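You operate a simulated robot arm through the tools that you are given. There is no shell and no other tool. Be economical: measure what you need, move in short steps, check, and stop when the job is done.

You run a simulated two-armed robot. Do the job below in one go: nothing can be reset, and whatever is moved stays where it is left.

Task
Put the yellow spool on the top of the service table away on the top of the set-up table. Take the blue spool and put it on the top of the service table. Put one of the white sachets from the top of the packing table on the top of the front belt. Put the black cone labelled "D-79" from the top of the front belt on the yellow slip. Take the white wad and leave it on top of the wrapped blue pack. Take the red padlock on the top of the middle belt and put it away on the lock mat. Open the top blue drawer, take the black check block from there floor and put it on the top of the service table, then shut the drawer. Any order will do. Set down upright: yellow spool, black cone.

Only the result counts: the job must be done as asked and must still hold three seconds after the hand-in. Knocking over, shifting, dropping, spilling or breaking anything else fails it.

Robot
Two 7-joint arms with two-finger parallel grippers on one trunk, on a base that drives. Base frame: it is fixed to the floor where the robot stands at the start and does not move with it; the origin is under the middle of the robot, x ahead of it, y to its left, z up. Readings come in m, rad, newtons and seconds.
The left shoulder is at the start at [0.05, 0.161, 1.123], the right one opposite. With the tool pointing down near the work surface each hand reaches from about 0.1 to 0.62 m from the robot's upright axis, wherever it stands, measured 20 degrees to its own side. Places, roughly: black check block [2, -3.75, 0.75]; black cone [-1, -2.75, 0.75]; blue spool (7x7x6 cm) [-3.3, -1, 0.8]; lock mat (12x22 cm) [-4.76, -1.38, 0.86]; red padlock (9x5x3 cm) [-0.6, -5.1, 0.6]; top blue drawer [2.1, -3.7, 0.7]; top of the front belt [-1.4, -2.8, 0.6]; top of the service table [1.1, -0.1, 0.8]; top of the set-up table [-3.6, -0.8, 0.8]; white sachet [-2.25, -0.5, 0.75]; white wad (8x6x4 cm) [-0.4, -5, 0.6]; wrapped blue pack [-0.75, -5, 0.75]; yellow slip [-1.5, -2.75, 0.5]; yellow spool (5x5x6 cm) [0.6, -0.2, 0.8]. Payload 3.43 kg a hand.
The TCP of each hand is the grasp point between the finger pads, 0.03 m short of the fingertips. In the tool frame z runs along the fingers and y along their closing line. The gripper opens to 0.094 m. The fingers are 0.028 m wide and 0.01 m thick; the gripper's body (0.05 by 0.096 m) begins 0.055 m behind the TCP.
Orientation is told as [roll, pitch, yaw] about the base's x, y, z axes, in that order, counted from this pose: with the fingers straight down and closing along the base's y, the tool's x points along the base's -x, its y along +y and its z along -z.

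Tools
- The arms move only by the tool send_rows. It takes "left_moves", "right_moves" or both (then of equal length, played together; a hand with none holds still); each is a list of rows, each a list of 3 entries, a list of its own where there are three numbers: the shift along the tool's x, y, z in units of 50 mm (1.0 is 50 mm), then the turn, a rotation vector about the tool's x, y, z in units of 4 degrees (1.0 is 4 degrees), then the finger opening in m, from 0 to 0.094. In form: [[[x, y, z], [rx, ry, rz], grip], ...]. A call has 1 to 12 rows; each row shifts and turns the commanded pose from where the row before left it, along the tool's axes as they then stand. A call with a number of a shift or a turn outside -1 to 1 is refused whole. Each row takes 0.2 s and may step no farther than 0.05 m and 0.15 rad from the row before; otherwise, or with a gripper value out of range, the whole call is refused. Where a pose cannot be reached the arm comes as near as it can. A force on the tool above 40 N (or 10 N above the force at the start of the call, whichever is more), or a blocked arm, ends the call early, and 0.2 s more pass. The fingers move at their own pace (about 0.045 m/s each) and stop on an object; they squeeze with about 43 N. The grip force told is the motor's: it shows also when the fingers shut on nothing. Time passes only in rows, and 0.2 s behind the last, so rows that do not move let the fingers close. It gives the time, the measured TCP pose, the force on the tool (base axes), the opening and the grip force at its end, in the units of the frame above (readings bear some noise), with the torque about the TCP (base axes, N m) and any sound that the robot's microphone picked up, and new pictures: "show" is both (left out), scene, wrist or none (wrist: the cameras of the hands that moved).
- Cameras (640 x 400 px; columns grow to the right, rows downward): "scene" is now at [0.1252, -0.0313, 1.2595]; the picture's right is [-0.31, -0.95, 0.00], its down [-0.54, 0.18, -0.82] and it looks along [0.78, -0.25, -0.57] (base axes); focal length 279 px, centre (320, 200). "left" rides on the left gripper at [0.076, -0.014, -0.103] in its tool frame; the picture's right is [0.18, 0.98, 0.00], its down [-0.75, 0.14, -0.64] and it looks along [-0.63, 0.12, 0.77] (tool axes); focal length 243 px, centre (320, 200). "right" rides on the right gripper at [0.076, 0.014, -0.102] in its tool frame; the picture's right is [-0.18, 0.98, 0.00], its down [-0.75, -0.14, -0.64] and it looks along [-0.63, -0.12, 0.77] (tool axes); focal length 243 px, centre (320, 200). There is no depth. A picture from a camera that has moved, and an enlarged one, comes with that camera's place and axes in the base frame and with its lens. The place of the scene camera against the robot may be out by one fixed shift of up to 0.018 m in any direction.
- move_column(by): slides the trunk up (or, below 0, down) by that many m; the arms and the scene camera ride with it, the base frame stays. It gives what a move gives, with no picture.
- drive_base(legs): drives the robot by 1 to 6 legs, each [ahead, left, turn to the left] in m, m and rad, along the robot's own axes; the way and the turn of a leg run together, so that a leg with both is an arc; at most 1.5 m and 3.142 rad a leg. The arms and the cameras ride along, it lands a little off, and it stops where it bumps. It gives what a move gives, and a new picture of the scene camera.
- aim_head(pan, tilt): turns the head with the scene camera to pan (to the left, within 1.396 rad either way) and tilt (down, from -0.506 to 1.204), counted from straight ahead of the robot. It gives what a move gives, and a new picture of the scene camera.
- close_up(camera, box): a new picture of the part [left, top, right, bottom] of that camera's present view, enlarged. No time passes.
- close_job(): hands the job in; it is judged then, once.

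Work in short steps. Places have to be worked out from the pictures, the camera data and where the tool is seen: move nearer, look again, correct. Check each grasp and each placing, and mend what went wrong. You have 483 turns and 360 pictures in all, those below and enlarged ones among them. Open the grippers and draw the arms clear of the work before you hand the job in, unless the task says otherwise; then end with one line.

The tools are called after "Request:" as name(argument=value, ...) on one line, values as JSON. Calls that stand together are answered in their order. send_rows: Moves the arms, as the interface text tells. Its arguments: {"type":"object","properties":{"left_moves":{"type":"array"},"right_moves":{"type":"array"},"show":{"type":"string","enum":["both","scene","wrist","none"]}},"required":[]} The other tools are called the same way: move_column (by) slides the trunk up or down; drive_base (legs) drives the base; aim_head (pan, tilt) turns the head that bears the scene camera; close_up (camera, box) takes an enlarged picture of a part of a camera's view; close_job () hands the job in.

At the start:

```text
clock: 0.0
left_ee_pos: [0.4078, 0.0307, 1.1012]
left_ee_rot: [0.0, -0.002, 0.0]
left_wrist_force: [0.6, -1.0, 0.3]
left_torque: [0.02, 0.02, 0.01]
left_opening: 0.0941
left_gripper_force: 0.1
right_ee_pos: [0.2813, -0.2966, 1.0536]
right_ee_rot: [0.0, 0.0, -0.001]
right_wrist_force: [0.5, 1.2, -0.6]
right_torque: [0.03, 0.0, -0.01]
right_opening: 0.094
right_gripper_force: 0.1
trunk travel left (down, up): [-0.15, 0.117]
robot x, y, heading: [-0.0017, -0.0032, -0.001]
head pan, tilt: [-0.316, 0.611]
```

scene: 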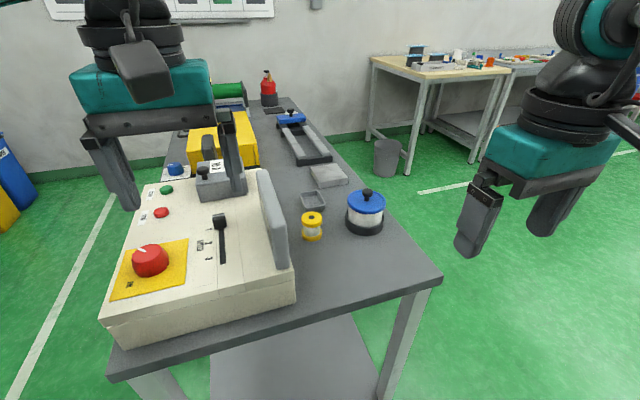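
right: 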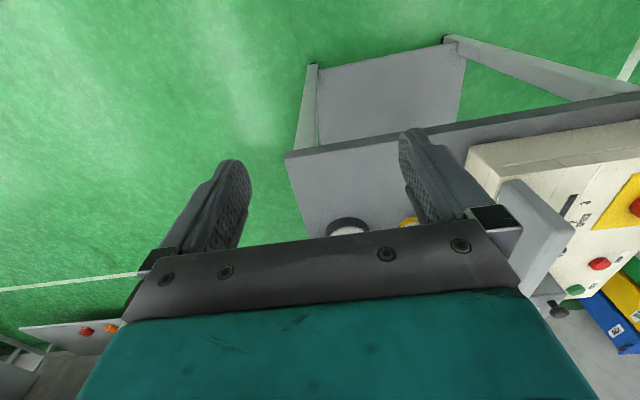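
left: 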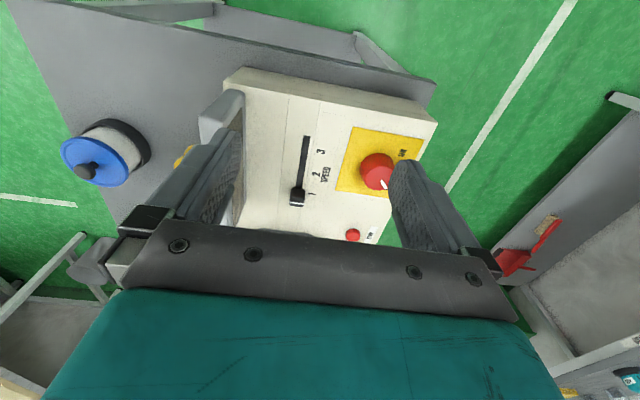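

The yellow spool is at about (0.65, -0.18) on the near end of the service table. I'll enlarge that area before reaching.

Request:
close_up(camera="scene", box=[220, 140, 440, 280])

Request:
aim_head(pan=-0.3, tilt=0.95)

```text
2.86 times, centred on (330, 210) of scene
camera zoom: at [0.1252, -0.0313, 1.2595], right [-0.31, -0.95, 0.0], down [-0.54, 0.18, -0.82], along [0.78, -0.25, -0.57], focal length 798 px, centre (291, 171)
```

zoom: 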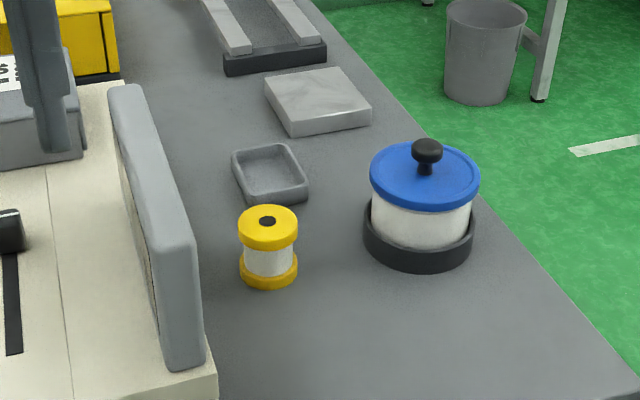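

```text
clock: 0.8
left_ee_pos: [0.4087, 0.0317, 1.1007]
left_ee_rot: [-0.001, 0.0, 0.0]
left_wrist_force: [-0.3, 0.6, -0.5]
left_torque: [0.0, 0.01, 0.02]
left_opening: 0.0941
left_gripper_force: 0.1
right_ee_pos: [0.2815, -0.2975, 1.0525]
right_ee_rot: [-0.002, 0.0, -0.002]
right_wrist_force: [0.2, -0.4, -0.4]
right_torque: [0.0, 0.02, -0.04]
right_opening: 0.0941
right_gripper_force: 0.0
trunk travel left (down, up): [-0.15, 0.117]
robot x, y, heading: [-0.0027, 0.0037, -0.003]
head pan, tilt: [-0.3, 0.949]
camera scene: at [0.111, -0.0255, 1.232], right [-0.3, -0.96, 0.0], down [-0.78, 0.24, -0.58], along [0.56, -0.17, -0.81], focal length 279 px, centre (320, 200)
```

scene: 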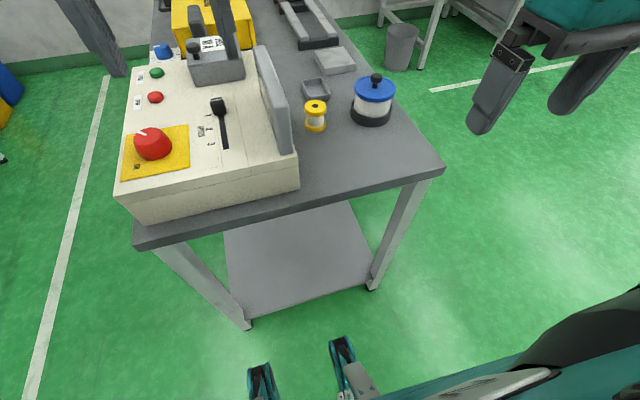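

The spool stands clear between the guard plate, the small tray and the pot. I'll drive ahead a little to bring it within reach.

Request:
drive_base(legs=[[0.12, 0, 0]])

```text
clock: 2.1
left_ee_pos: [0.4989, 0.0314, 1.0998]
left_ee_rot: [0.001, 0.002, 0.002]
left_wrist_force: [-0.4, -0.6, 0.2]
left_torque: [0.0, 0.01, -0.02]
left_opening: 0.0939
left_gripper_force: 0.1
right_ee_pos: [0.3718, -0.2977, 1.0535]
right_ee_rot: [0.0, 0.0, -0.004]
right_wrist_force: [-0.4, 0.4, 0.3]
right_torque: [0.02, 0.0, 0.0]
right_opening: 0.0936
right_gripper_force: 0.2
trunk travel left (down, up): [-0.15, 0.117]
robot x, y, heading: [0.0908, -0.0022, -0.001]
head pan, tilt: [-0.3, 0.949]
stopped in leg 1: the robot was blocked; the commanded pose is now the measured one
camera scene: at [0.2006, -0.0257, 1.2321], right [-0.3, -0.95, 0.0], down [-0.78, 0.24, -0.58], along [0.56, -0.17, -0.81], focal length 279 px, centre (320, 200)
```

scene: 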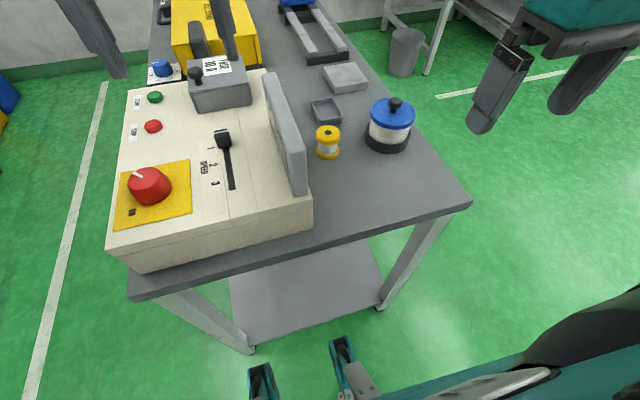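

The table stopped the base at x=0.09, which is close enough. By stereo the spool is at (0.615, -0.17) with its top at z≈0.85, so I'll bring the right hand above it.

Request:
send_rows(right_moves=[[[-0.8, 0.4, 0.2], [0, 0, 0], 0.08], [[-0.8, 0.4, 0.2], [0, 0, 0], 0.08], [[-0.8, 0.4, 0.2], [0, 0, 0], 0.08], [[-0.8, 0.4, 0.2], [0, 0, 0], 0.08], [[-0.8, 0.4, 0.2], [0, 0, 0], 0.08], [[-0.8, 0.4, 0.1], [0, 0, 0], 0.08]])

```text
clock: 3.5
left_ee_pos: [0.4991, 0.0317, 1.0995]
left_ee_rot: [0.001, 0.004, 0.003]
left_wrist_force: [0.0, 0.5, 0.3]
left_torque: [0.01, 0.0, 0.01]
left_opening: 0.0939
left_gripper_force: 0.1
right_ee_pos: [0.6068, -0.1835, 1.0011]
right_ee_rot: [0.0, 0.0, -0.006]
right_wrist_force: [0.0, 0.4, -0.9]
right_torque: [0.0, 0.03, -0.04]
right_opening: 0.08
right_gripper_force: 0.0
right hand out of reach, approached as far as the arm can: row 6
trunk travel left (down, up): [-0.15, 0.117]
robot x, y, heading: [0.0868, -0.0011, -0.002]
head pan, tilt: [-0.3, 0.949]
camera scene: at [0.201, -0.0256, 1.232], right [-0.3, -0.95, 0.0], down [-0.78, 0.24, -0.58], along [0.56, -0.17, -0.81], focal length 279 px, centre (320, 200)
camera right: at [0.5302, -0.1683, 1.1043], right [0.19, 0.98, 0.0], down [0.75, -0.15, 0.64], along [0.63, -0.12, -0.77], focal length 243 px, centre (320, 200)
```

scene: 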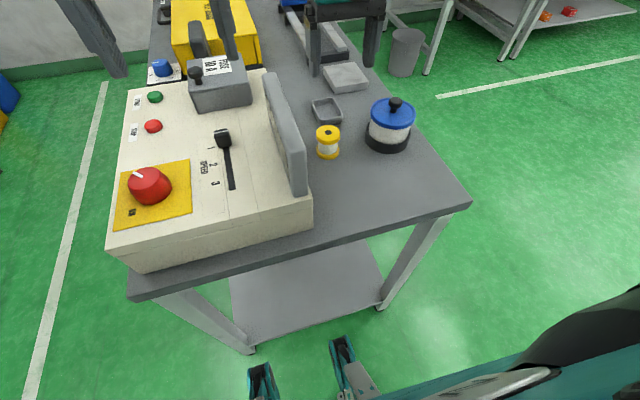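
right: 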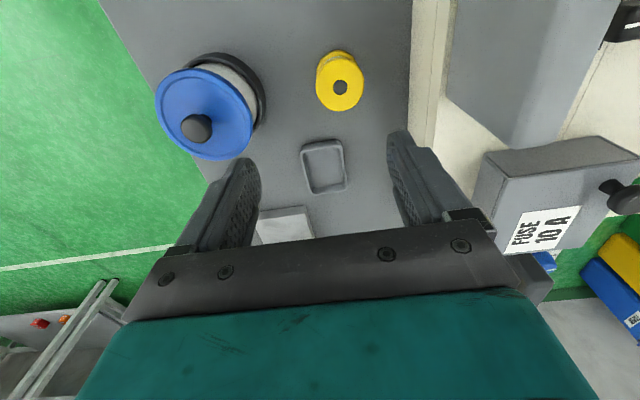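

The wrist view puts the spool at about (0.608, -0.162), almost under the hand. I'll shift slightly left, go down to z≈0.90 and look again.

Request:
send_rows(right_moves=[[[0, 0.4, 0.5], [0, 0, 0], 0.076], [[0, 0, 0.5], [0, 0, 0], 0.076], [[0, 0, 0.5], [0, 0, 0], 0.076], [[0, 0, 0.5], [0, 0, 0], 0.076]], show="wrist")

```text
clock: 4.5
left_ee_pos: [0.499, 0.032, 1.0988]
left_ee_rot: [0.002, 0.004, 0.002]
left_wrist_force: [-0.3, 0.6, 0.0]
left_torque: [0.01, -0.01, -0.02]
left_opening: 0.0942
left_gripper_force: 0.1
right_ee_pos: [0.5792, -0.192, 0.9083]
right_ee_rot: [0.0, 0.0, -0.003]
right_wrist_force: [0.0, 0.1, 0.2]
right_torque: [0.01, -0.02, -0.02]
right_opening: 0.076
right_gripper_force: 0.1
right hand out of reach, approached as far as the arm can: row 1, 2, 3, 4
trunk travel left (down, up): [-0.15, 0.117]
robot x, y, heading: [0.0894, 0.0008, -0.001]
head pan, tilt: [-0.3, 0.949]
camera right: at [0.5033, -0.1755, 1.0117], right [0.19, 0.98, 0.0], down [0.75, -0.14, 0.64], along [0.63, -0.12, -0.77], focal length 243 px, centre (320, 200)
```

right: 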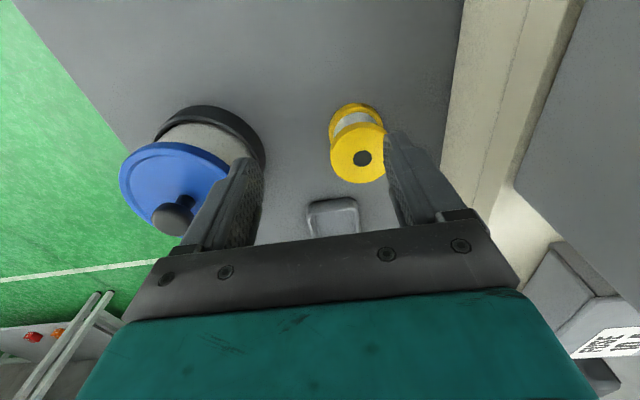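

The arm runs out of reach as it goes lower. I'll raise both hands and lower the trunk so the shoulder sits nearer the work height.

Request:
send_rows(right_moves=[[[0, 0, -1], [0, 0, 0], 0.076], [[0, 0, -1], [0, 0, 0], 0.076], [[0, 0, -0.5], [0, 0, 0], 0.076]], left_moves=[[[0, 0, -1], [0, 0, 0], 0.09], [[0, 0, -1], [0, 0, 0], 0.09], [[0, 0, -0.5], [0, 0, 0], 0.09]], show="none")

Request:
move_column(by=-0.12)

```text
clock: 5.3
left_ee_pos: [0.5001, 0.0291, 1.2254]
left_ee_rot: [0.002, 0.003, 0.001]
left_wrist_force: [0.3, 0.1, 0.0]
left_torque: [-0.01, 0.0, 0.01]
left_opening: 0.0899
left_gripper_force: 0.1
right_ee_pos: [0.5783, -0.189, 1.037]
right_ee_rot: [0.0, -0.001, -0.004]
right_wrist_force: [-0.6, -0.2, 0.6]
right_torque: [-0.05, 0.02, 0.02]
right_opening: 0.0758
right_gripper_force: 0.0
trunk travel left (down, up): [-0.15, 0.117]
robot x, y, heading: [0.0908, -0.0049, -0.006]
head pan, tilt: [-0.3, 0.949]
```

```text
clock: 6.8
left_ee_pos: [0.5008, 0.03, 1.104]
left_ee_rot: [0.003, 0.003, 0.003]
left_wrist_force: [0.6, 0.8, -0.1]
left_torque: [0.01, 0.01, -0.04]
left_opening: 0.09
left_gripper_force: 0.0
right_ee_pos: [0.5797, -0.1888, 0.9158]
right_ee_rot: [-0.002, 0.001, -0.003]
right_wrist_force: [-0.4, 1.1, 0.3]
right_torque: [0.0, -0.01, -0.02]
right_opening: 0.076
right_gripper_force: 0.1
trunk travel left (down, up): [-0.03, 0.237]
robot x, y, heading: [0.0903, 0.0008, 0.001]
head pan, tilt: [-0.3, 0.949]
```

Now I'll shift the hand to (0.603, -0.163) and check the view.

Request:
send_rows(right_moves=[[[-0.47, 0.52, 0], [0, 0, 0], 0.076], [[0, 0, 0.3], [0, 0, 0], 0.076]], show="wrist")

```text
clock: 7.4
left_ee_pos: [0.5007, 0.0299, 1.1044]
left_ee_rot: [0.002, 0.003, 0.002]
left_wrist_force: [0.6, -0.1, 0.1]
left_torque: [-0.01, 0.02, 0.01]
left_opening: 0.0897
left_gripper_force: 0.1
right_ee_pos: [0.5953, -0.1704, 0.9003]
right_ee_rot: [0.001, -0.001, -0.006]
right_wrist_force: [0.3, -0.7, -0.1]
right_torque: [0.01, 0.01, -0.01]
right_opening: 0.0762
right_gripper_force: 0.0
right hand out of reach, approached as far as the arm can: row 1
trunk travel left (down, up): [-0.03, 0.237]
robot x, y, heading: [0.0931, -0.0001, 0.001]
head pan, tilt: [-0.3, 0.949]
camera right: at [0.5196, -0.1551, 1.0038], right [0.19, 0.98, 0.0], down [0.75, -0.15, 0.64], along [0.63, -0.12, -0.77], focal length 243 px, centre (320, 200)
```

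right: 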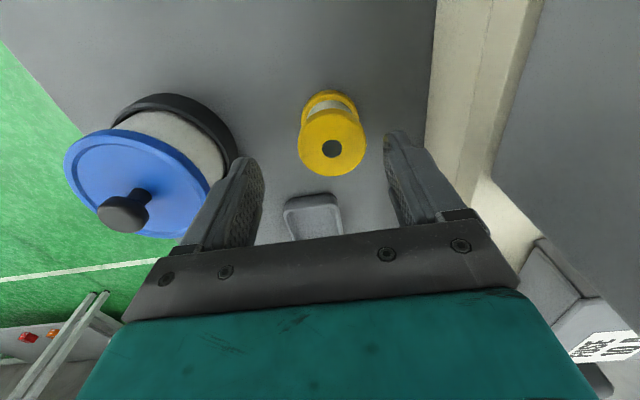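

The spool's top is at about (0.601, -0.161), only millimetres away. I'll go down and watch whether reach holds.

Request:
send_rows(right_moves=[[[0, 0.1, 0.4], [0, 0, 0], 0.076], [[0, 0.08, 0.4], [0, 0, 0], 0.076]], show="wrist")

```text
clock: 8.0
left_ee_pos: [0.5012, 0.0292, 1.106]
left_ee_rot: [0.004, 0.004, 0.001]
left_wrist_force: [0.5, -0.5, -0.2]
left_torque: [0.01, -0.02, 0.02]
left_opening: 0.0902
left_gripper_force: 0.0
right_ee_pos: [0.5893, -0.1698, 0.8624]
right_ee_rot: [0.004, -0.002, -0.004]
right_wrist_force: [0.4, 0.2, 0.6]
right_torque: [0.0, -0.01, 0.01]
right_opening: 0.0759
right_gripper_force: 0.0
right hand out of reach, approached as far as the arm can: row 1, 2
trunk travel left (down, up): [-0.03, 0.237]
robot x, y, heading: [0.0894, -0.0006, -0.002]
head pan, tilt: [-0.3, 0.949]
camera right: at [0.5136, -0.1546, 0.9659], right [0.19, 0.98, 0.0], down [0.75, -0.15, 0.64], along [0.63, -0.12, -0.77], focal length 243 px, centre (320, 200)
```

right: 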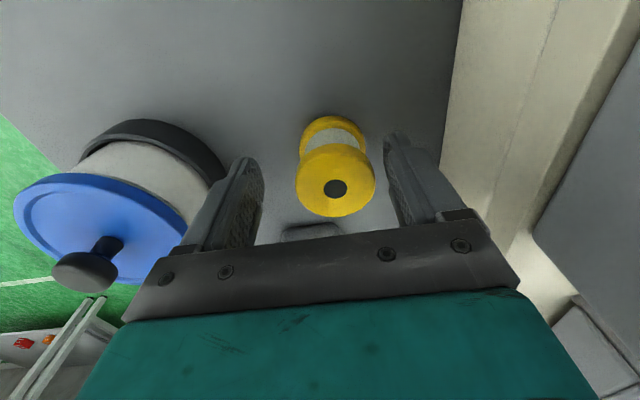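

The arm is at its forward limit, with the spool at about (0.598, -0.161). Tilting the fingers forward about 16° should bring back the reach I need.

Request:
send_rows(right_moves=[[[0, 0, 0], [0, -1, 0], 0.076], [[0, 0, 0], [0, -1, 0], 0.076], [[0, 0, 0], [0, -1, 0], 0.076], [[0, 0, 0], [0, -1, 0], 0.076]], show="wrist")

```text
clock: 9.0
left_ee_pos: [0.4998, 0.0291, 1.1052]
left_ee_rot: [0.003, 0.004, 0.001]
left_wrist_force: [0.6, 0.2, -0.2]
left_torque: [-0.01, -0.01, -0.02]
left_opening: 0.0898
left_gripper_force: 0.0
right_ee_pos: [0.5877, -0.169, 0.8629]
right_ee_rot: [-0.001, -0.281, -0.005]
right_wrist_force: [-1.1, -0.1, 0.1]
right_torque: [0.0, 0.03, 0.01]
right_opening: 0.0763
right_gripper_force: 0.1
trunk travel left (down, up): [-0.03, 0.237]
robot x, y, heading: [0.0913, -0.0004, 0.003]
head pan, tilt: [-0.3, 0.949]
camera right: at [0.4866, -0.1531, 0.9402], right [0.18, 0.98, 0.05], down [0.55, -0.14, 0.83], along [0.82, -0.12, -0.56], focal length 243 px, centre (320, 200)
```

right: 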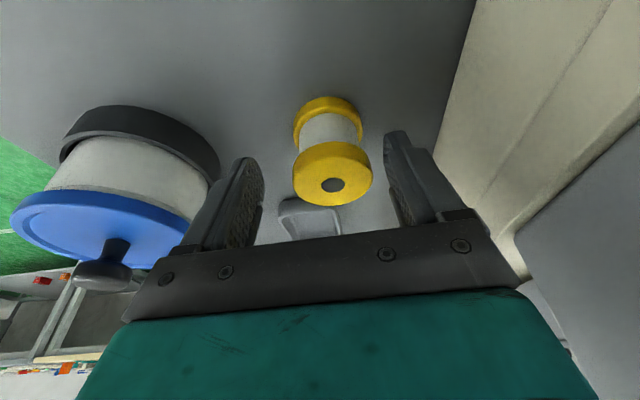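

Two views intersect at about (0.595, -0.162) with the spool top at z≈0.857. I'll go down along the tilted tool to z≈0.835.

Request:
send_rows(right_moves=[[[0, 0.16, 0.3], [0, 0, 0], 0.076], [[0, 0, 0.29], [0, 0, 0], 0.076]], show="wrist")

```text
clock: 9.6
left_ee_pos: [0.5014, 0.0284, 1.1046]
left_ee_rot: [0.001, 0.004, 0.003]
left_wrist_force: [0.4, 0.7, 0.0]
left_torque: [0.01, -0.01, -0.01]
left_opening: 0.0898
left_gripper_force: 0.0
right_ee_pos: [0.5945, -0.1623, 0.8332]
right_ee_rot: [-0.001, -0.278, -0.005]
right_wrist_force: [-0.3, -0.3, -0.8]
right_torque: [-0.03, 0.0, -0.04]
right_opening: 0.0761
right_gripper_force: 0.1
trunk travel left (down, up): [-0.03, 0.237]
robot x, y, heading: [0.088, -0.0004, 0.003]
head pan, tilt: [-0.3, 0.949]
camera right: at [0.4931, -0.146, 0.9124], right [0.18, 0.98, 0.05], down [0.55, -0.14, 0.82], along [0.82, -0.12, -0.56], focal length 243 px, centre (320, 200)
```

right: 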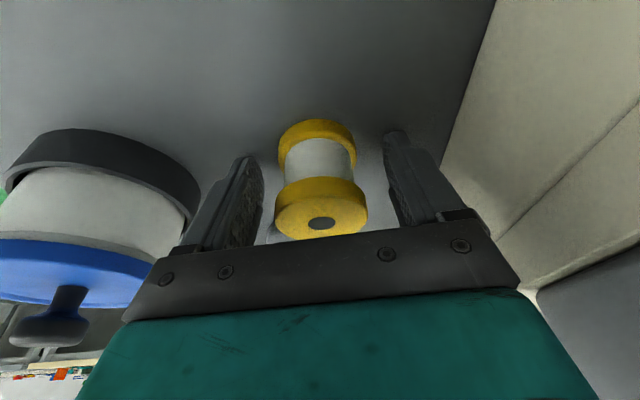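

The middle of the spool appears right at the grasp point. I'll close the fingers.

Request:
send_rows(right_moves=[[[0, 0, 0], [0, 0, 0], 0.03], [[0, 0, 0], [0, 0, 0], 0.03], [[0, 0, 0], [0, 0, 0], 0.03]], show="wrist")

```text
clock: 10.4
left_ee_pos: [0.5018, 0.0298, 1.1046]
left_ee_rot: [0.002, 0.002, 0.003]
left_wrist_force: [-0.4, 0.3, -0.3]
left_torque: [0.0, 0.04, -0.02]
left_opening: 0.0899
left_gripper_force: 0.1
right_ee_pos: [0.5929, -0.1621, 0.8336]
right_ee_rot: [-0.001, -0.28, -0.002]
right_wrist_force: [0.6, -0.7, -0.6]
right_torque: [0.0, 0.01, 0.02]
right_opening: 0.0502
right_gripper_force: 40.6
trunk travel left (down, up): [-0.03, 0.237]
robot x, y, heading: [0.0931, -0.004, -0.0]
head pan, tilt: [-0.3, 0.949]
camera right: at [0.4931, -0.1461, 0.9124], right [0.18, 0.98, 0.05], down [0.55, -0.14, 0.82], along [0.82, -0.12, -0.56], focal length 243 px, centre (320, 200)
```

right: 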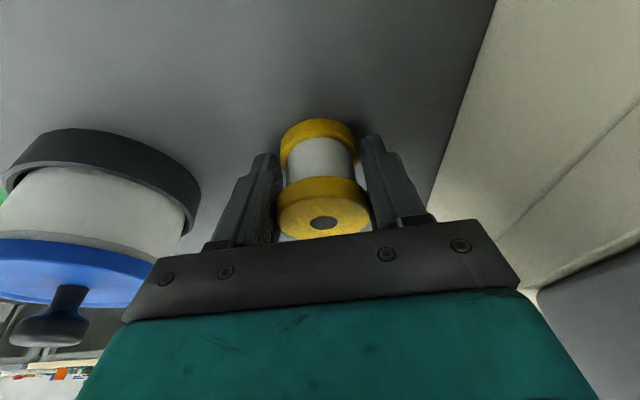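

The spool is gripped at 0.050 m. I'll lift it straight up.

Request:
send_rows(right_moves=[[[-0.27, 0, -0.95], [0, 0, 0], 0.03], [[-0.27, 0, -0.95], [0, 0, 0], 0.03], [[-0.27, 0, -0.95], [0, 0, 0], 0.03], [[0, 0, -0.95], [0, 0, 0], 0.03], [[0.5, 0, -0.8], [0, 0, 0], 0.03], [[0.7, 0, -0.6], [0, 0, 0], 0.03]], show="wrist")

Request:
drive_base(legs=[[-0.4, 0, 0]])

Request:
aim_head(pan=-1.39, tilt=0.35)

```text
clock: 11.8
left_ee_pos: [0.5014, 0.0288, 1.1056]
left_ee_rot: [0.003, 0.002, 0.003]
left_wrist_force: [0.3, 0.1, -0.2]
left_torque: [0.0, 0.01, 0.0]
left_opening: 0.0901
left_gripper_force: 0.1
right_ee_pos: [0.5016, -0.1635, 1.0829]
right_ee_rot: [0.0, -0.28, -0.003]
right_wrist_force: [-0.1, -0.8, -0.8]
right_torque: [0.0, -0.02, -0.02]
right_opening: 0.0503
right_gripper_force: 43.2
trunk travel left (down, up): [-0.03, 0.237]
robot x, y, heading: [0.0903, 0.003, -0.001]
head pan, tilt: [-0.3, 0.949]
camera right: at [0.4005, -0.1478, 1.1609], right [0.18, 0.98, 0.05], down [0.55, -0.14, 0.82], along [0.82, -0.12, -0.56], focal length 243 px, centre (320, 200)
```

right: 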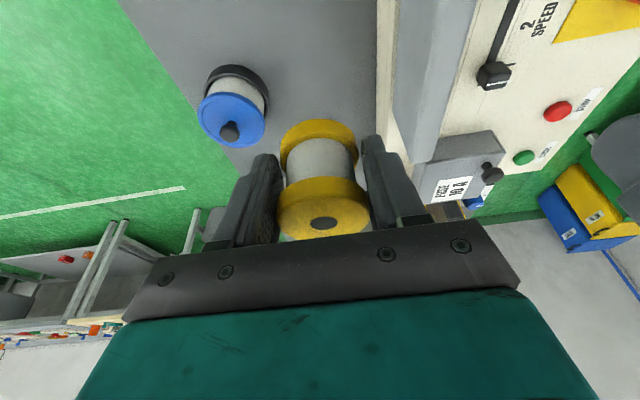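

```text
clock: 14.3
left_ee_pos: [0.0906, 0.0277, 1.1052]
left_ee_rot: [0.002, 0.004, -0.007]
left_wrist_force: [-0.3, 0.8, 0.0]
left_torque: [-0.02, 0.01, -0.02]
left_opening: 0.0902
left_gripper_force: 0.1
right_ee_pos: [0.0912, -0.1647, 1.0821]
right_ee_rot: [0.001, -0.279, -0.011]
right_wrist_force: [0.2, 0.5, -1.1]
right_torque: [0.0, 0.01, -0.02]
right_opening: 0.0502
right_gripper_force: 42.8
trunk travel left (down, up): [-0.03, 0.237]
robot x, y, heading: [-0.3214, 0.0045, -0.011]
head pan, tilt: [-0.3, 0.949]
camera scene: at [-0.21, -0.0245, 1.112], right [-0.31, -0.95, 0.0], down [-0.77, 0.25, -0.58], along [0.55, -0.18, -0.81], focal length 279 px, centre (320, 200)
```

scene: 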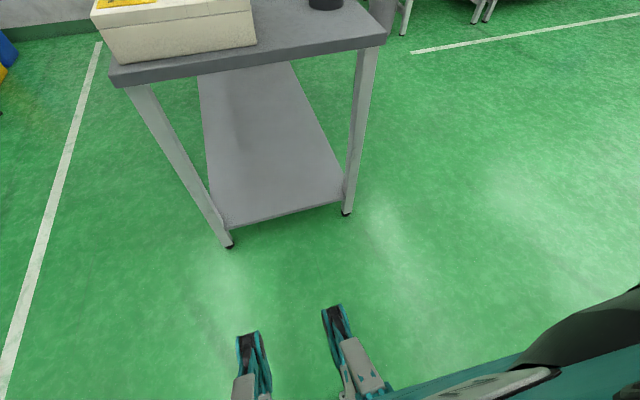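

```text
clock: 15.7
left_ee_pos: [0.09, 0.028, 1.1046]
left_ee_rot: [0.001, 0.002, -0.006]
left_wrist_force: [-0.5, 0.5, -0.4]
left_torque: [0.01, 0.05, 0.02]
left_opening: 0.09
left_gripper_force: 0.0
right_ee_pos: [0.0903, -0.1639, 1.0821]
right_ee_rot: [0.0, -0.28, -0.012]
right_wrist_force: [-0.2, 0.9, -1.2]
right_torque: [-0.01, 0.02, -0.01]
right_opening: 0.0503
right_gripper_force: 43.3
trunk travel left (down, up): [-0.03, 0.237]
robot x, y, heading: [-0.3205, 0.0022, -0.01]
head pan, tilt: [-1.389, 0.351]
camera scene: at [-0.2631, -0.094, 1.1631], right [-0.99, -0.17, 0.0], down [-0.06, 0.34, -0.94], along [0.16, -0.93, -0.34], focal length 279 px, centre (320, 200)
```

scene: 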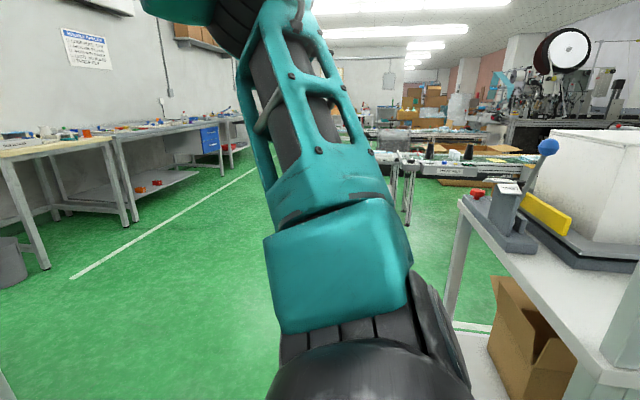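

The spool is held, and I now see the belts towards -y and a table close by at -x. I'll look left before turning the robot round.

Request:
aim_head(pan=1.39, tilt=0.5)

```text
clock: 18.1
left_ee_pos: [0.0908, 0.0283, 1.1044]
left_ee_rot: [0.001, 0.003, -0.007]
left_wrist_force: [-0.1, -0.4, 0.4]
left_torque: [0.01, -0.02, 0.03]
left_opening: 0.0901
left_gripper_force: 0.1
right_ee_pos: [0.09, -0.1656, 1.0817]
right_ee_rot: [0.0, -0.279, -0.012]
right_wrist_force: [0.2, 0.4, -0.9]
right_torque: [-0.03, 0.02, -0.01]
right_opening: 0.0499
right_gripper_force: 42.6
trunk travel left (down, up): [-0.03, 0.237]
robot x, y, heading: [-0.3226, 0.0019, -0.01]
head pan, tilt: [1.389, 0.499]
camera scene: at [-0.2617, 0.087, 1.1495], right [0.98, -0.19, 0.0], down [-0.09, -0.47, -0.88], along [0.17, 0.86, -0.48], focal length 279 px, centre (320, 200)
```

scene: 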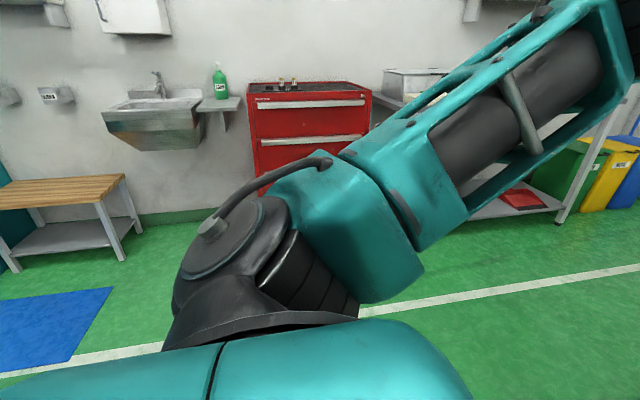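

The left side is open floor. I'll sidestep left and turn round to face -x.

Request:
drive_base(legs=[[0, 0.35, 0], [0, 0, 1.57], [0, 0, 1.4]])

Request:
aim_head(pan=0.1, tilt=0.45)

```text
clock: 28.9
left_ee_pos: [-0.7254, 0.3994, 1.1029]
left_ee_rot: [0.003, 0.005, 2.935]
left_wrist_force: [-0.1, -1.0, -0.2]
left_torque: [0.01, -0.02, -0.04]
left_opening: 0.0902
left_gripper_force: 0.0
right_ee_pos: [-0.6867, 0.5881, 1.0824]
right_ee_rot: [0.001, -0.279, 2.928]
right_wrist_force: [-0.3, 0.4, -1.4]
right_torque: [0.02, 0.02, -0.02]
right_opening: 0.0501
right_gripper_force: 42.7
trunk travel left (down, up): [-0.03, 0.237]
robot x, y, heading: [-0.3174, 0.3418, 2.936]
head pan, tilt: [1.389, 0.499]
camera scene: at [-0.3898, 0.2624, 1.1495], right [-0.92, 0.38, 0.0], down [0.18, 0.44, -0.88], along [-0.33, -0.81, -0.48], focal length 279 px, centre (320, 200)
```

scene: 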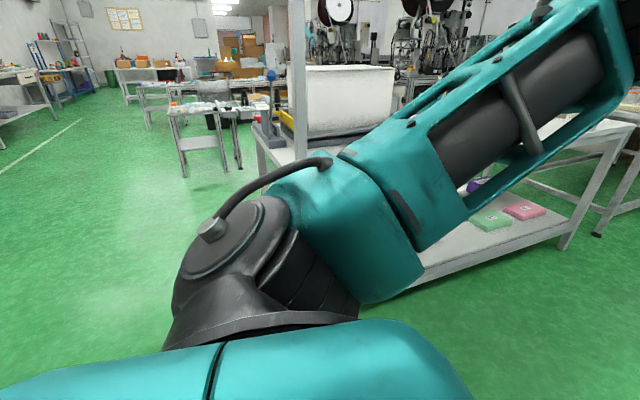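

```text
clock: 30.3
left_ee_pos: [-0.7247, 0.399, 1.1044]
left_ee_rot: [0.001, 0.003, 2.934]
left_wrist_force: [-0.4, 0.5, -0.5]
left_torque: [-0.01, 0.01, 0.02]
left_opening: 0.0902
left_gripper_force: 0.0
right_ee_pos: [-0.6869, 0.5873, 1.0819]
right_ee_rot: [0.0, -0.279, 2.929]
right_wrist_force: [0.0, -0.4, -1.4]
right_torque: [0.0, 0.03, 0.0]
right_opening: 0.0498
right_gripper_force: 43.2
trunk travel left (down, up): [-0.03, 0.237]
robot x, y, heading: [-0.3183, 0.3439, 2.935]
head pan, tilt: [0.099, 0.45]
camera scene: at [-0.4465, 0.3566, 1.1539], right [0.11, 0.99, 0.0], down [0.43, -0.05, -0.9], along [-0.89, 0.1, -0.44], focal length 279 px, centre (320, 200)
```

scene: 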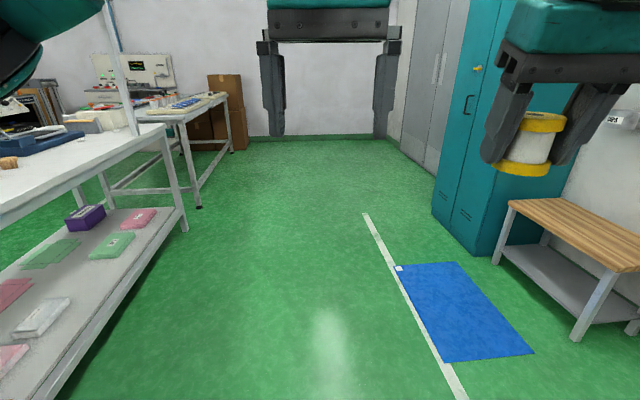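

The packing table spans about x -0.65 to -2.3 and the set-up table about -2.75 to -4.2, both with an edge at y≈-0.39. I'll drive along the aisle and then face the set-up table.

Request:
drive_base(legs=[[0, 0, 0.206], [1.5, 0, 0], [1.5, 0, 0], [0, 0, 1.57]])

Request:
aim_head(pan=0.0, tilt=0.5)

```text
clock: 49.3
left_ee_pos: [-3.3201, -0.0099, 1.1042]
left_ee_rot: [0.001, 0.004, -1.635]
left_wrist_force: [-0.1, 0.4, 0.7]
left_torque: [0.0, 0.02, 0.02]
left_opening: 0.0898
left_gripper_force: 0.1
right_ee_pos: [-3.5115, 0.0016, 1.0807]
right_ee_rot: [0.0, -0.28, -1.642]
right_wrist_force: [0.5, 1.0, -0.3]
right_torque: [0.03, -0.02, 0.0]
right_opening: 0.0496
right_gripper_force: 43.1
trunk travel left (down, up): [-0.03, 0.237]
robot x, y, heading: [-3.3218, 0.4027, -1.642]
head pan, tilt: [0.099, 0.45]
camera scene: at [-3.3197, 0.2662, 1.1539], right [-1.0, -0.03, 0.0], down [-0.01, 0.44, -0.9], along [0.03, -0.9, -0.44], focal length 279 px, centre (320, 200)
```

scene: 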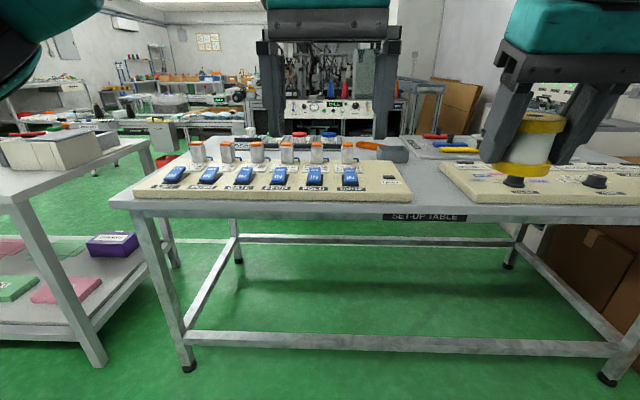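

```text
clock: 50.0
left_ee_pos: [-3.3197, -0.01, 1.1042]
left_ee_rot: [0.003, 0.004, -1.637]
left_wrist_force: [-0.1, 0.8, 0.6]
left_torque: [0.02, 0.0, 0.01]
left_opening: 0.0899
left_gripper_force: 0.1
right_ee_pos: [-3.5131, 0.0005, 1.0821]
right_ee_rot: [0.0, -0.279, -1.64]
right_wrist_force: [-0.7, 0.3, -0.4]
right_torque: [0.03, -0.01, 0.03]
right_opening: 0.0495
right_gripper_force: 43.4
trunk travel left (down, up): [-0.03, 0.237]
robot x, y, heading: [-3.3194, 0.4015, -1.637]
head pan, tilt: [0.0, 0.499]
camera scene: at [-3.3288, 0.2673, 1.1495], right [-1.0, 0.07, 0.0], down [0.03, 0.48, -0.88], along [-0.06, -0.88, -0.48], focal length 279 px, centre (320, 200)
```

scene: 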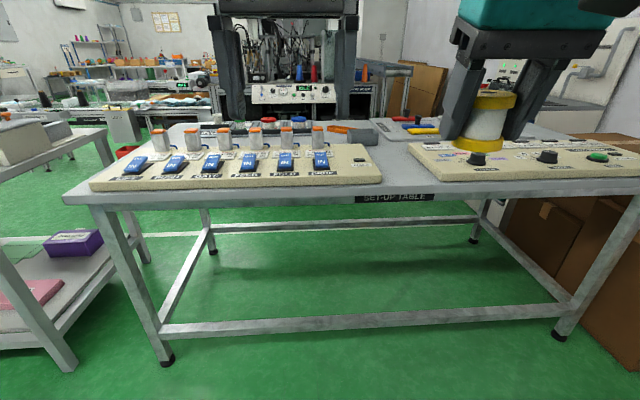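

I'll zoom in on the set-up table top to find free space and the blue spool.

Request:
close_up(camera="scene", box=[60, 90, 460, 220])

Request:
close_up(camera="scene", box=[320, 90, 640, 220])

```text
1.60 times, centred on (260, 155) of scene
camera zoom: at [-3.3288, 0.2673, 1.1495], right [-1.0, 0.07, 0.0], down [0.03, 0.48, -0.88], along [-0.06, -0.88, -0.48], focal length 447 px, centre (416, 272)
```

zoom: 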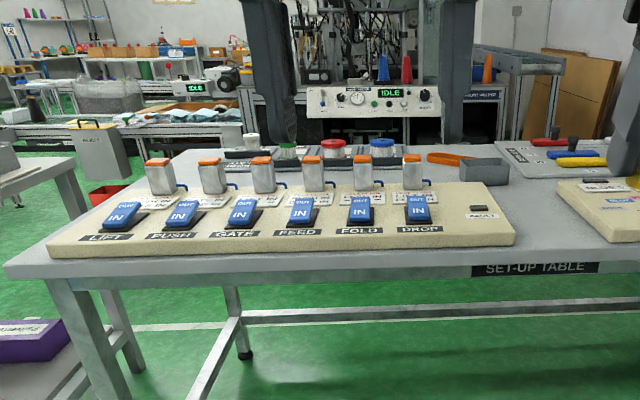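

```text
2.00 times, centred on (480, 155) of scene
camera zoom: at [-3.3288, 0.2673, 1.1495], right [-1.0, 0.07, 0.0], down [0.03, 0.48, -0.88], along [-0.06, -0.88, -0.48], focal length 558 px, centre (0, 290)
```

zoom: 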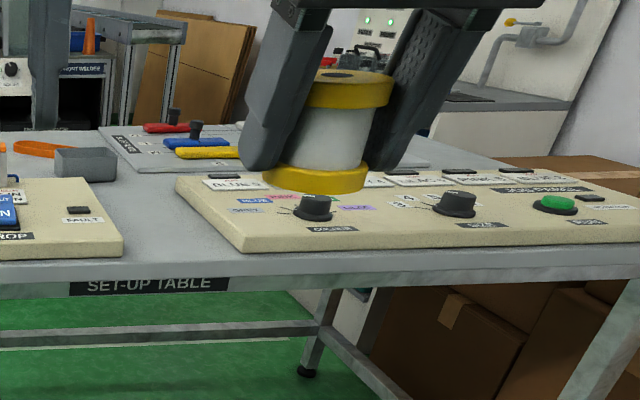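

The gap between the two panels runs from about x=-3.60 to -3.75 and is clear table top, a good place for the yellow spool. I'll square up and move in.

Request:
drive_base(legs=[[0, 0, 0.066], [0.42, -0.18, 0]])

Request:
aim_head(pan=-0.25, tilt=0.8)

```text
clock: 53.2
left_ee_pos: [-3.4727, -0.4223, 1.1052]
left_ee_rot: [0.001, 0.001, -1.573]
left_wrist_force: [0.2, -0.3, -0.4]
left_torque: [-0.02, 0.01, 0.02]
left_opening: 0.0899
left_gripper_force: 0.1
right_ee_pos: [-3.6638, -0.4238, 1.0817]
right_ee_rot: [-0.002, -0.28, -1.578]
right_wrist_force: [0.3, 0.5, -1.5]
right_torque: [0.0, -0.01, -0.01]
right_opening: 0.0496
right_gripper_force: 43.0
trunk travel left (down, up): [-0.03, 0.237]
robot x, y, heading: [-3.5028, -0.0114, -1.574]
head pan, tilt: [0.0, 0.499]
camera scene: at [-3.4995, -0.1464, 1.1494], right [-1.0, 0.0, 0.0], down [0.0, 0.48, -0.88], along [0.0, -0.88, -0.48], focal length 279 px, centre (320, 200)
```

scene: 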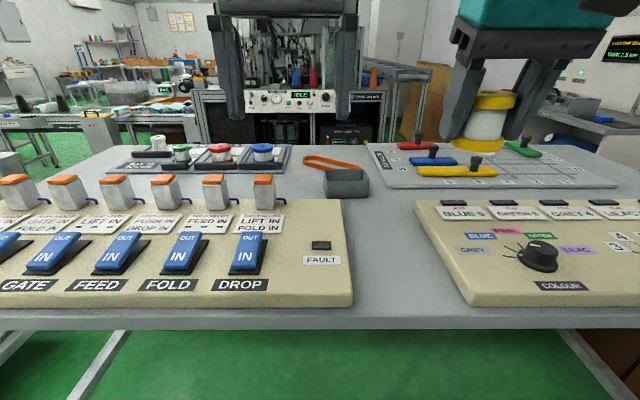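

```text
clock: 54.0
left_ee_pos: [-3.4728, -0.4227, 1.1034]
left_ee_rot: [0.003, 0.003, -1.573]
left_wrist_force: [-0.6, 0.0, -0.2]
left_torque: [-0.01, 0.0, -0.01]
left_opening: 0.0903
left_gripper_force: 0.1
right_ee_pos: [-3.6655, -0.4229, 1.0809]
right_ee_rot: [-0.001, -0.28, -1.579]
right_wrist_force: [0.2, 0.5, -1.5]
right_torque: [-0.01, 0.05, 0.0]
right_opening: 0.0495
right_gripper_force: 42.8
trunk travel left (down, up): [-0.03, 0.237]
robot x, y, heading: [-3.4999, -0.0136, -1.575]
head pan, tilt: [-0.25, 0.799]
camera scene: at [-3.5192, -0.1334, 1.1236], right [-0.97, 0.25, 0.0], down [0.18, 0.69, -0.7], along [-0.17, -0.68, -0.72], focal length 279 px, centre (320, 200)
```

scene: 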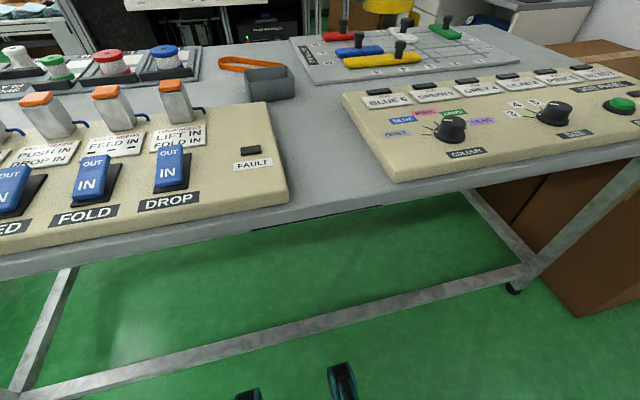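

The gap centre is at about x=-3.65. I'll bring the spool over (-3.65, -0.52) at z≈0.90.

Request:
send_rows(right_moves=[[[-0.173, 0.06, 0.8], [0, 0, 0], 0.03], [[-0.173, 0.06, 0.8], [0, 0, 0], 0.03], [[-0.173, 0.06, 0.8], [0, 0, 0], 0.03], [[-0.173, 0.06, 0.8], [0, 0, 0], 0.03], [[-0.173, 0.06, 0.8], [0, 0, 0], 0.03]])

```text
clock: 55.2
left_ee_pos: [-3.4718, -0.4226, 1.1053]
left_ee_rot: [0.002, 0.003, -1.571]
left_wrist_force: [-0.6, 0.2, -0.1]
left_torque: [0.02, 0.0, -0.01]
left_opening: 0.0898
left_gripper_force: 0.1
right_ee_pos: [-3.6513, -0.5187, 0.9019]
right_ee_rot: [0.0, -0.281, -1.577]
right_wrist_force: [-0.7, 0.6, -1.0]
right_torque: [0.02, 0.04, 0.03]
right_opening: 0.0492
right_gripper_force: 43.4
trunk travel left (down, up): [-0.03, 0.237]
robot x, y, heading: [-3.4999, -0.0105, -1.571]
head pan, tilt: [-0.25, 0.799]
camera scene: at [-3.5194, -0.1336, 1.1235], right [-0.97, 0.25, 0.0], down [0.18, 0.69, -0.7], along [-0.17, -0.67, -0.72], focal length 279 px, centre (320, 200)
camera right: at [-3.6358, -0.4156, 0.9794], right [0.98, -0.18, 0.05], down [-0.15, -0.55, 0.82], along [-0.12, -0.82, -0.56], focal length 243 px, centre (320, 200)
```

scene: 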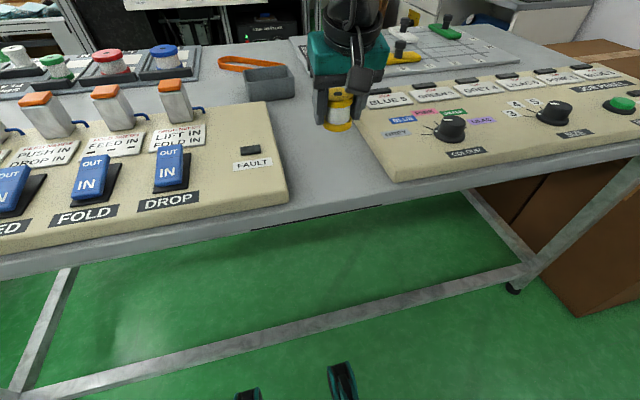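
right: 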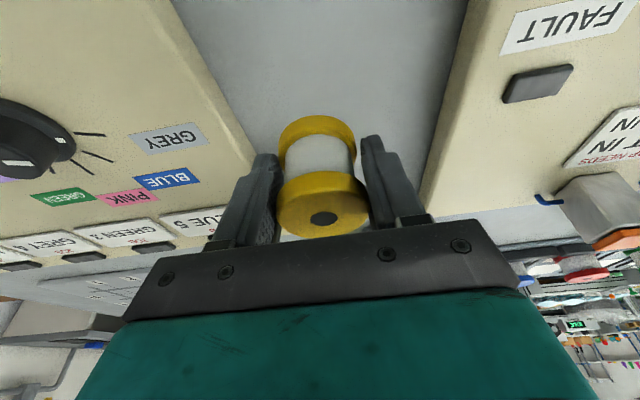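

The spool is centred in the gap. I'll lower it 5 cm, then creep down until contact.

Request:
send_rows(right_moves=[[[0.14, 0, 0.48], [0, 0, 0], 0.03], [[0.14, 0, 0.48], [0, 0, 0], 0.03], [[0.028, 0, 0.096], [0, 0, 0], 0.03], [[0.028, 0, 0.096], [0, 0, 0], 0.03]], show="wrist")

```text
clock: 56.2
left_ee_pos: [-3.4717, -0.4215, 1.1052]
left_ee_rot: [0.003, 0.003, -1.572]
left_wrist_force: [-0.3, 0.7, 0.4]
left_torque: [0.0, 0.03, 0.01]
left_opening: 0.0902
left_gripper_force: 0.0
right_ee_pos: [-3.6519, -0.5183, 0.8403]
right_ee_rot: [0.001, -0.279, -1.577]
right_wrist_force: [0.5, -0.7, -0.7]
right_torque: [0.0, 0.0, -0.02]
right_opening: 0.0495
right_gripper_force: 42.7
trunk travel left (down, up): [-0.03, 0.237]
robot x, y, heading: [-3.4986, -0.0119, -1.577]
head pan, tilt: [-0.25, 0.799]
camera right: at [-3.6359, -0.4164, 0.9188], right [0.98, -0.18, 0.05], down [-0.14, -0.55, 0.82], along [-0.12, -0.82, -0.56], focal length 243 px, centre (320, 200)
```

right: 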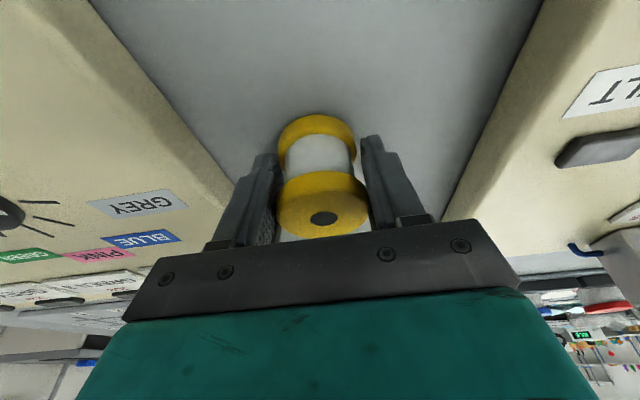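

No contact yet at 0.840, so I'll continue in 2 mm steps.

Request:
send_rows(right_moves=[[[0.011, 0, 0.038], [0, 0, 0], 0.03], [[0.011, 0, 0.038], [0, 0, 0], 0.03], [[0.011, 0, 0.038], [0, 0, 0], 0.03]], show="none")

```text
clock: 57.0
left_ee_pos: [-3.4723, -0.4222, 1.1047]
left_ee_rot: [0.003, 0.001, -1.571]
left_wrist_force: [-0.7, -0.3, 0.1]
left_torque: [-0.01, -0.02, 0.01]
left_opening: 0.0898
left_gripper_force: 0.0
right_ee_pos: [-3.6519, -0.5204, 0.8362]
right_ee_rot: [0.0, -0.281, -1.576]
right_wrist_force: [-0.6, 1.0, 4.5]
right_torque: [0.05, -0.1, 0.03]
right_opening: 0.0495
right_gripper_force: 42.6
trunk travel left (down, up): [-0.03, 0.237]
robot x, y, heading: [-3.4984, -0.0131, -1.571]
head pan, tilt: [-0.25, 0.799]
```

There's contact at 0.836, 4.5 N upward. I'll press one more millimetre and open.

Request:
send_rows(right_moves=[[[0.005, 0, 0.02], [0, 0, 0], 0.03], [[0, 0, 0], [0, 0, 0], 0.055], [[0, 0, 0], [0, 0, 0], 0.076], [[0, 0, 0], [0, 0, 0], 0.076]], show="wrist")

```text
clock: 58.0
left_ee_pos: [-3.4734, -0.4209, 1.1047]
left_ee_rot: [0.001, 0.002, -1.573]
left_wrist_force: [-0.1, -0.2, 0.0]
left_torque: [0.01, -0.01, -0.01]
left_opening: 0.09
left_gripper_force: 0.0
right_ee_pos: [-3.6501, -0.5206, 0.8348]
right_ee_rot: [0.001, -0.278, -1.579]
right_wrist_force: [0.0, 0.1, 0.1]
right_torque: [-0.01, -0.03, -0.02]
right_opening: 0.0757
right_gripper_force: 0.0
trunk travel left (down, up): [-0.03, 0.237]
robot x, y, heading: [-3.4965, -0.0107, -1.571]
head pan, tilt: [-0.25, 0.799]
camera right: at [-3.6352, -0.417, 0.9124], right [0.98, -0.18, 0.05], down [-0.14, -0.55, 0.82], along [-0.12, -0.82, -0.56], focal length 243 px, centre (320, 200)
```

right: 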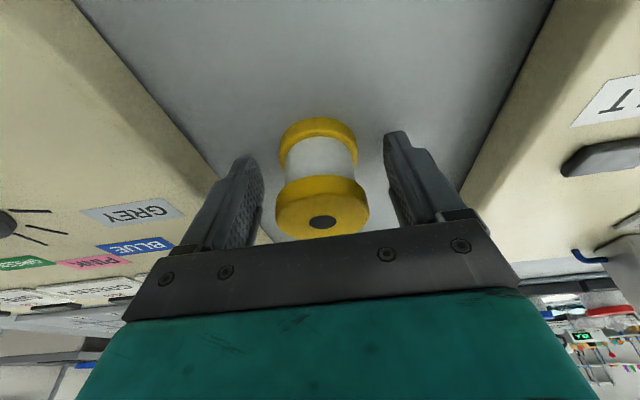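

The spool stands free and upright. I'll retract along the tool axis and up, then look at the table.

Request:
send_rows(right_moves=[[[0, 0, -0.8], [0, 0, 0], 0.076], [[0, 0, -0.9], [0, 0, 0], 0.076], [[0, 0, -0.9], [0, 0, 0], 0.076], [[0.0, 0, -0.9], [0, 0, 0], 0.09], [[0.2, 0, -0.9], [0, 0, 0], 0.09]], show="scene")

```text
clock: 59.2
left_ee_pos: [-3.4731, -0.421, 1.1043]
left_ee_rot: [0.003, 0.004, -1.574]
left_wrist_force: [0.2, 0.1, -0.6]
left_torque: [0.03, 0.01, -0.05]
left_opening: 0.0901
left_gripper_force: 0.0
right_ee_pos: [-3.6499, -0.4504, 1.0447]
right_ee_rot: [0.001, -0.278, -1.578]
right_wrist_force: [0.0, 0.2, 0.4]
right_torque: [0.0, 0.01, 0.0]
right_opening: 0.0898
right_gripper_force: 0.0
trunk travel left (down, up): [-0.03, 0.237]
robot x, y, heading: [-3.5032, -0.0116, -1.575]
head pan, tilt: [-0.25, 0.799]
camera scene: at [-3.5192, -0.133, 1.1235], right [-0.97, 0.25, 0.0], down [0.18, 0.69, -0.7], along [-0.17, -0.68, -0.72], focal length 279 px, centre (320, 200)
```

scene: 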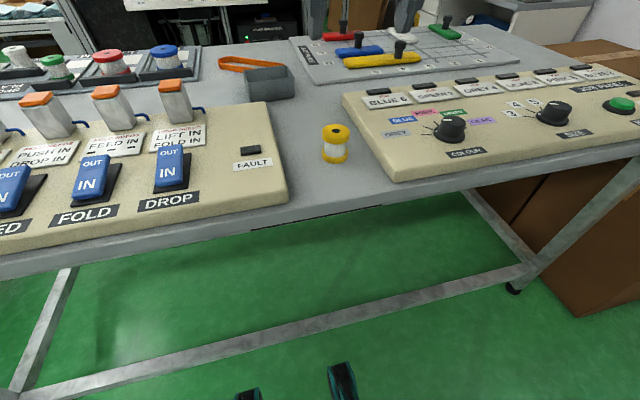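

The yellow spool stands upright in the gap. Next is the packing table: I'll back off, sidestep towards +x and look.

Request:
drive_base(legs=[[-0.4, 0, 0], [0, 1.35, 0]])

Request:
aim_head(pan=0.0, tilt=0.6)

```text
clock: 73.3
left_ee_pos: [-2.1185, -0.0262, 1.1045]
left_ee_rot: [-0.001, 0.003, -1.576]
left_wrist_force: [0.4, -0.2, 0.2]
left_torque: [-0.01, 0.0, 0.0]
left_opening: 0.0898
left_gripper_force: 0.0
right_ee_pos: [-2.2973, -0.0559, 1.0442]
right_ee_rot: [-0.001, -0.28, -1.581]
right_wrist_force: [0.3, 0.5, -0.7]
right_torque: [-0.01, 0.0, 0.01]
right_opening: 0.0901
right_gripper_force: 0.1
trunk travel left (down, up): [-0.03, 0.237]
robot x, y, heading: [-2.1459, 0.3835, -1.573]
head pan, tilt: [-0.25, 0.799]
camera scene: at [-2.1651, 0.262, 1.1235], right [-0.97, 0.25, 0.0], down [0.18, 0.69, -0.7], along [-0.18, -0.67, -0.72], focal length 279 px, centre (320, 200)
```

scene: 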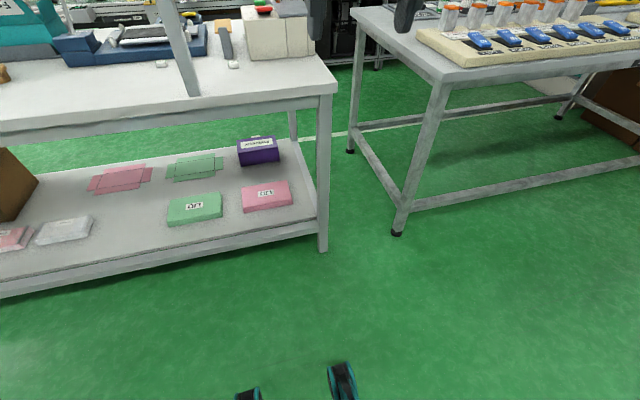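

```text
clock: 74.1
left_ee_pos: [-2.1187, -0.0271, 1.1054]
left_ee_rot: [0.002, 0.004, -1.576]
left_wrist_force: [-0.4, -0.4, -0.1]
left_torque: [-0.01, 0.0, 0.02]
left_opening: 0.0898
left_gripper_force: 0.2
right_ee_pos: [-2.2977, -0.0572, 1.0444]
right_ee_rot: [0.0, -0.28, -1.58]
right_wrist_force: [0.1, -0.3, 0.6]
right_torque: [-0.04, 0.0, 0.0]
right_opening: 0.0899
right_gripper_force: 0.1
trunk travel left (down, up): [-0.03, 0.237]
robot x, y, heading: [-2.1467, 0.3813, -1.578]
head pan, tilt: [0.0, 0.6]
camera scene: at [-2.1453, 0.2517, 1.1404], right [-1.0, 0.01, 0.0], down [0.0, 0.57, -0.82], along [-0.01, -0.82, -0.57], focal length 279 px, centre (320, 200)
```

scene: 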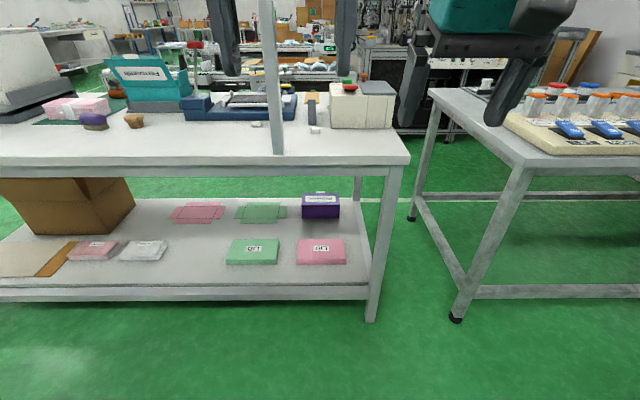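

Two tiny white things lie beside the post. I'll enlarge them.

Request:
close_up(camera="scene", box=[180, 70, 420, 190])

Request:
close_up(camera="scene", box=[0, 70, 200, 190])

```text
2.67 times, centred on (300, 130) of scene
camera zoom: at [-2.1453, 0.2517, 1.1404], right [-1.0, 0.01, 0.0], down [0.0, 0.57, -0.82], along [-0.01, -0.82, -0.57], focal length 744 px, centre (373, 387)
```

zoom: 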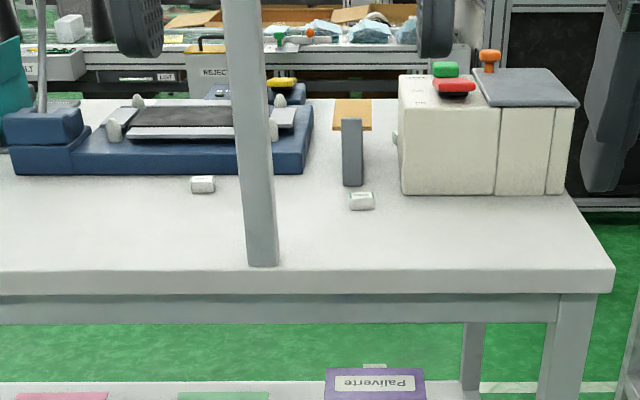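

```text
3.20 times, centred on (100, 130) of scene
camera zoom: at [-2.1453, 0.2517, 1.1404], right [-1.0, 0.01, 0.0], down [0.0, 0.57, -0.82], along [-0.01, -0.82, -0.57], focal length 893 px, centre (1024, 424)
```

zoom: 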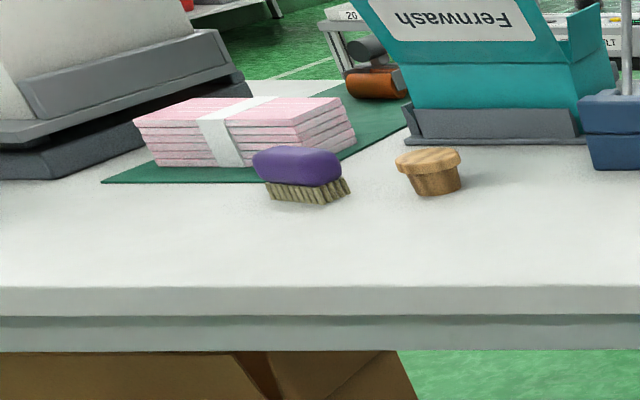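

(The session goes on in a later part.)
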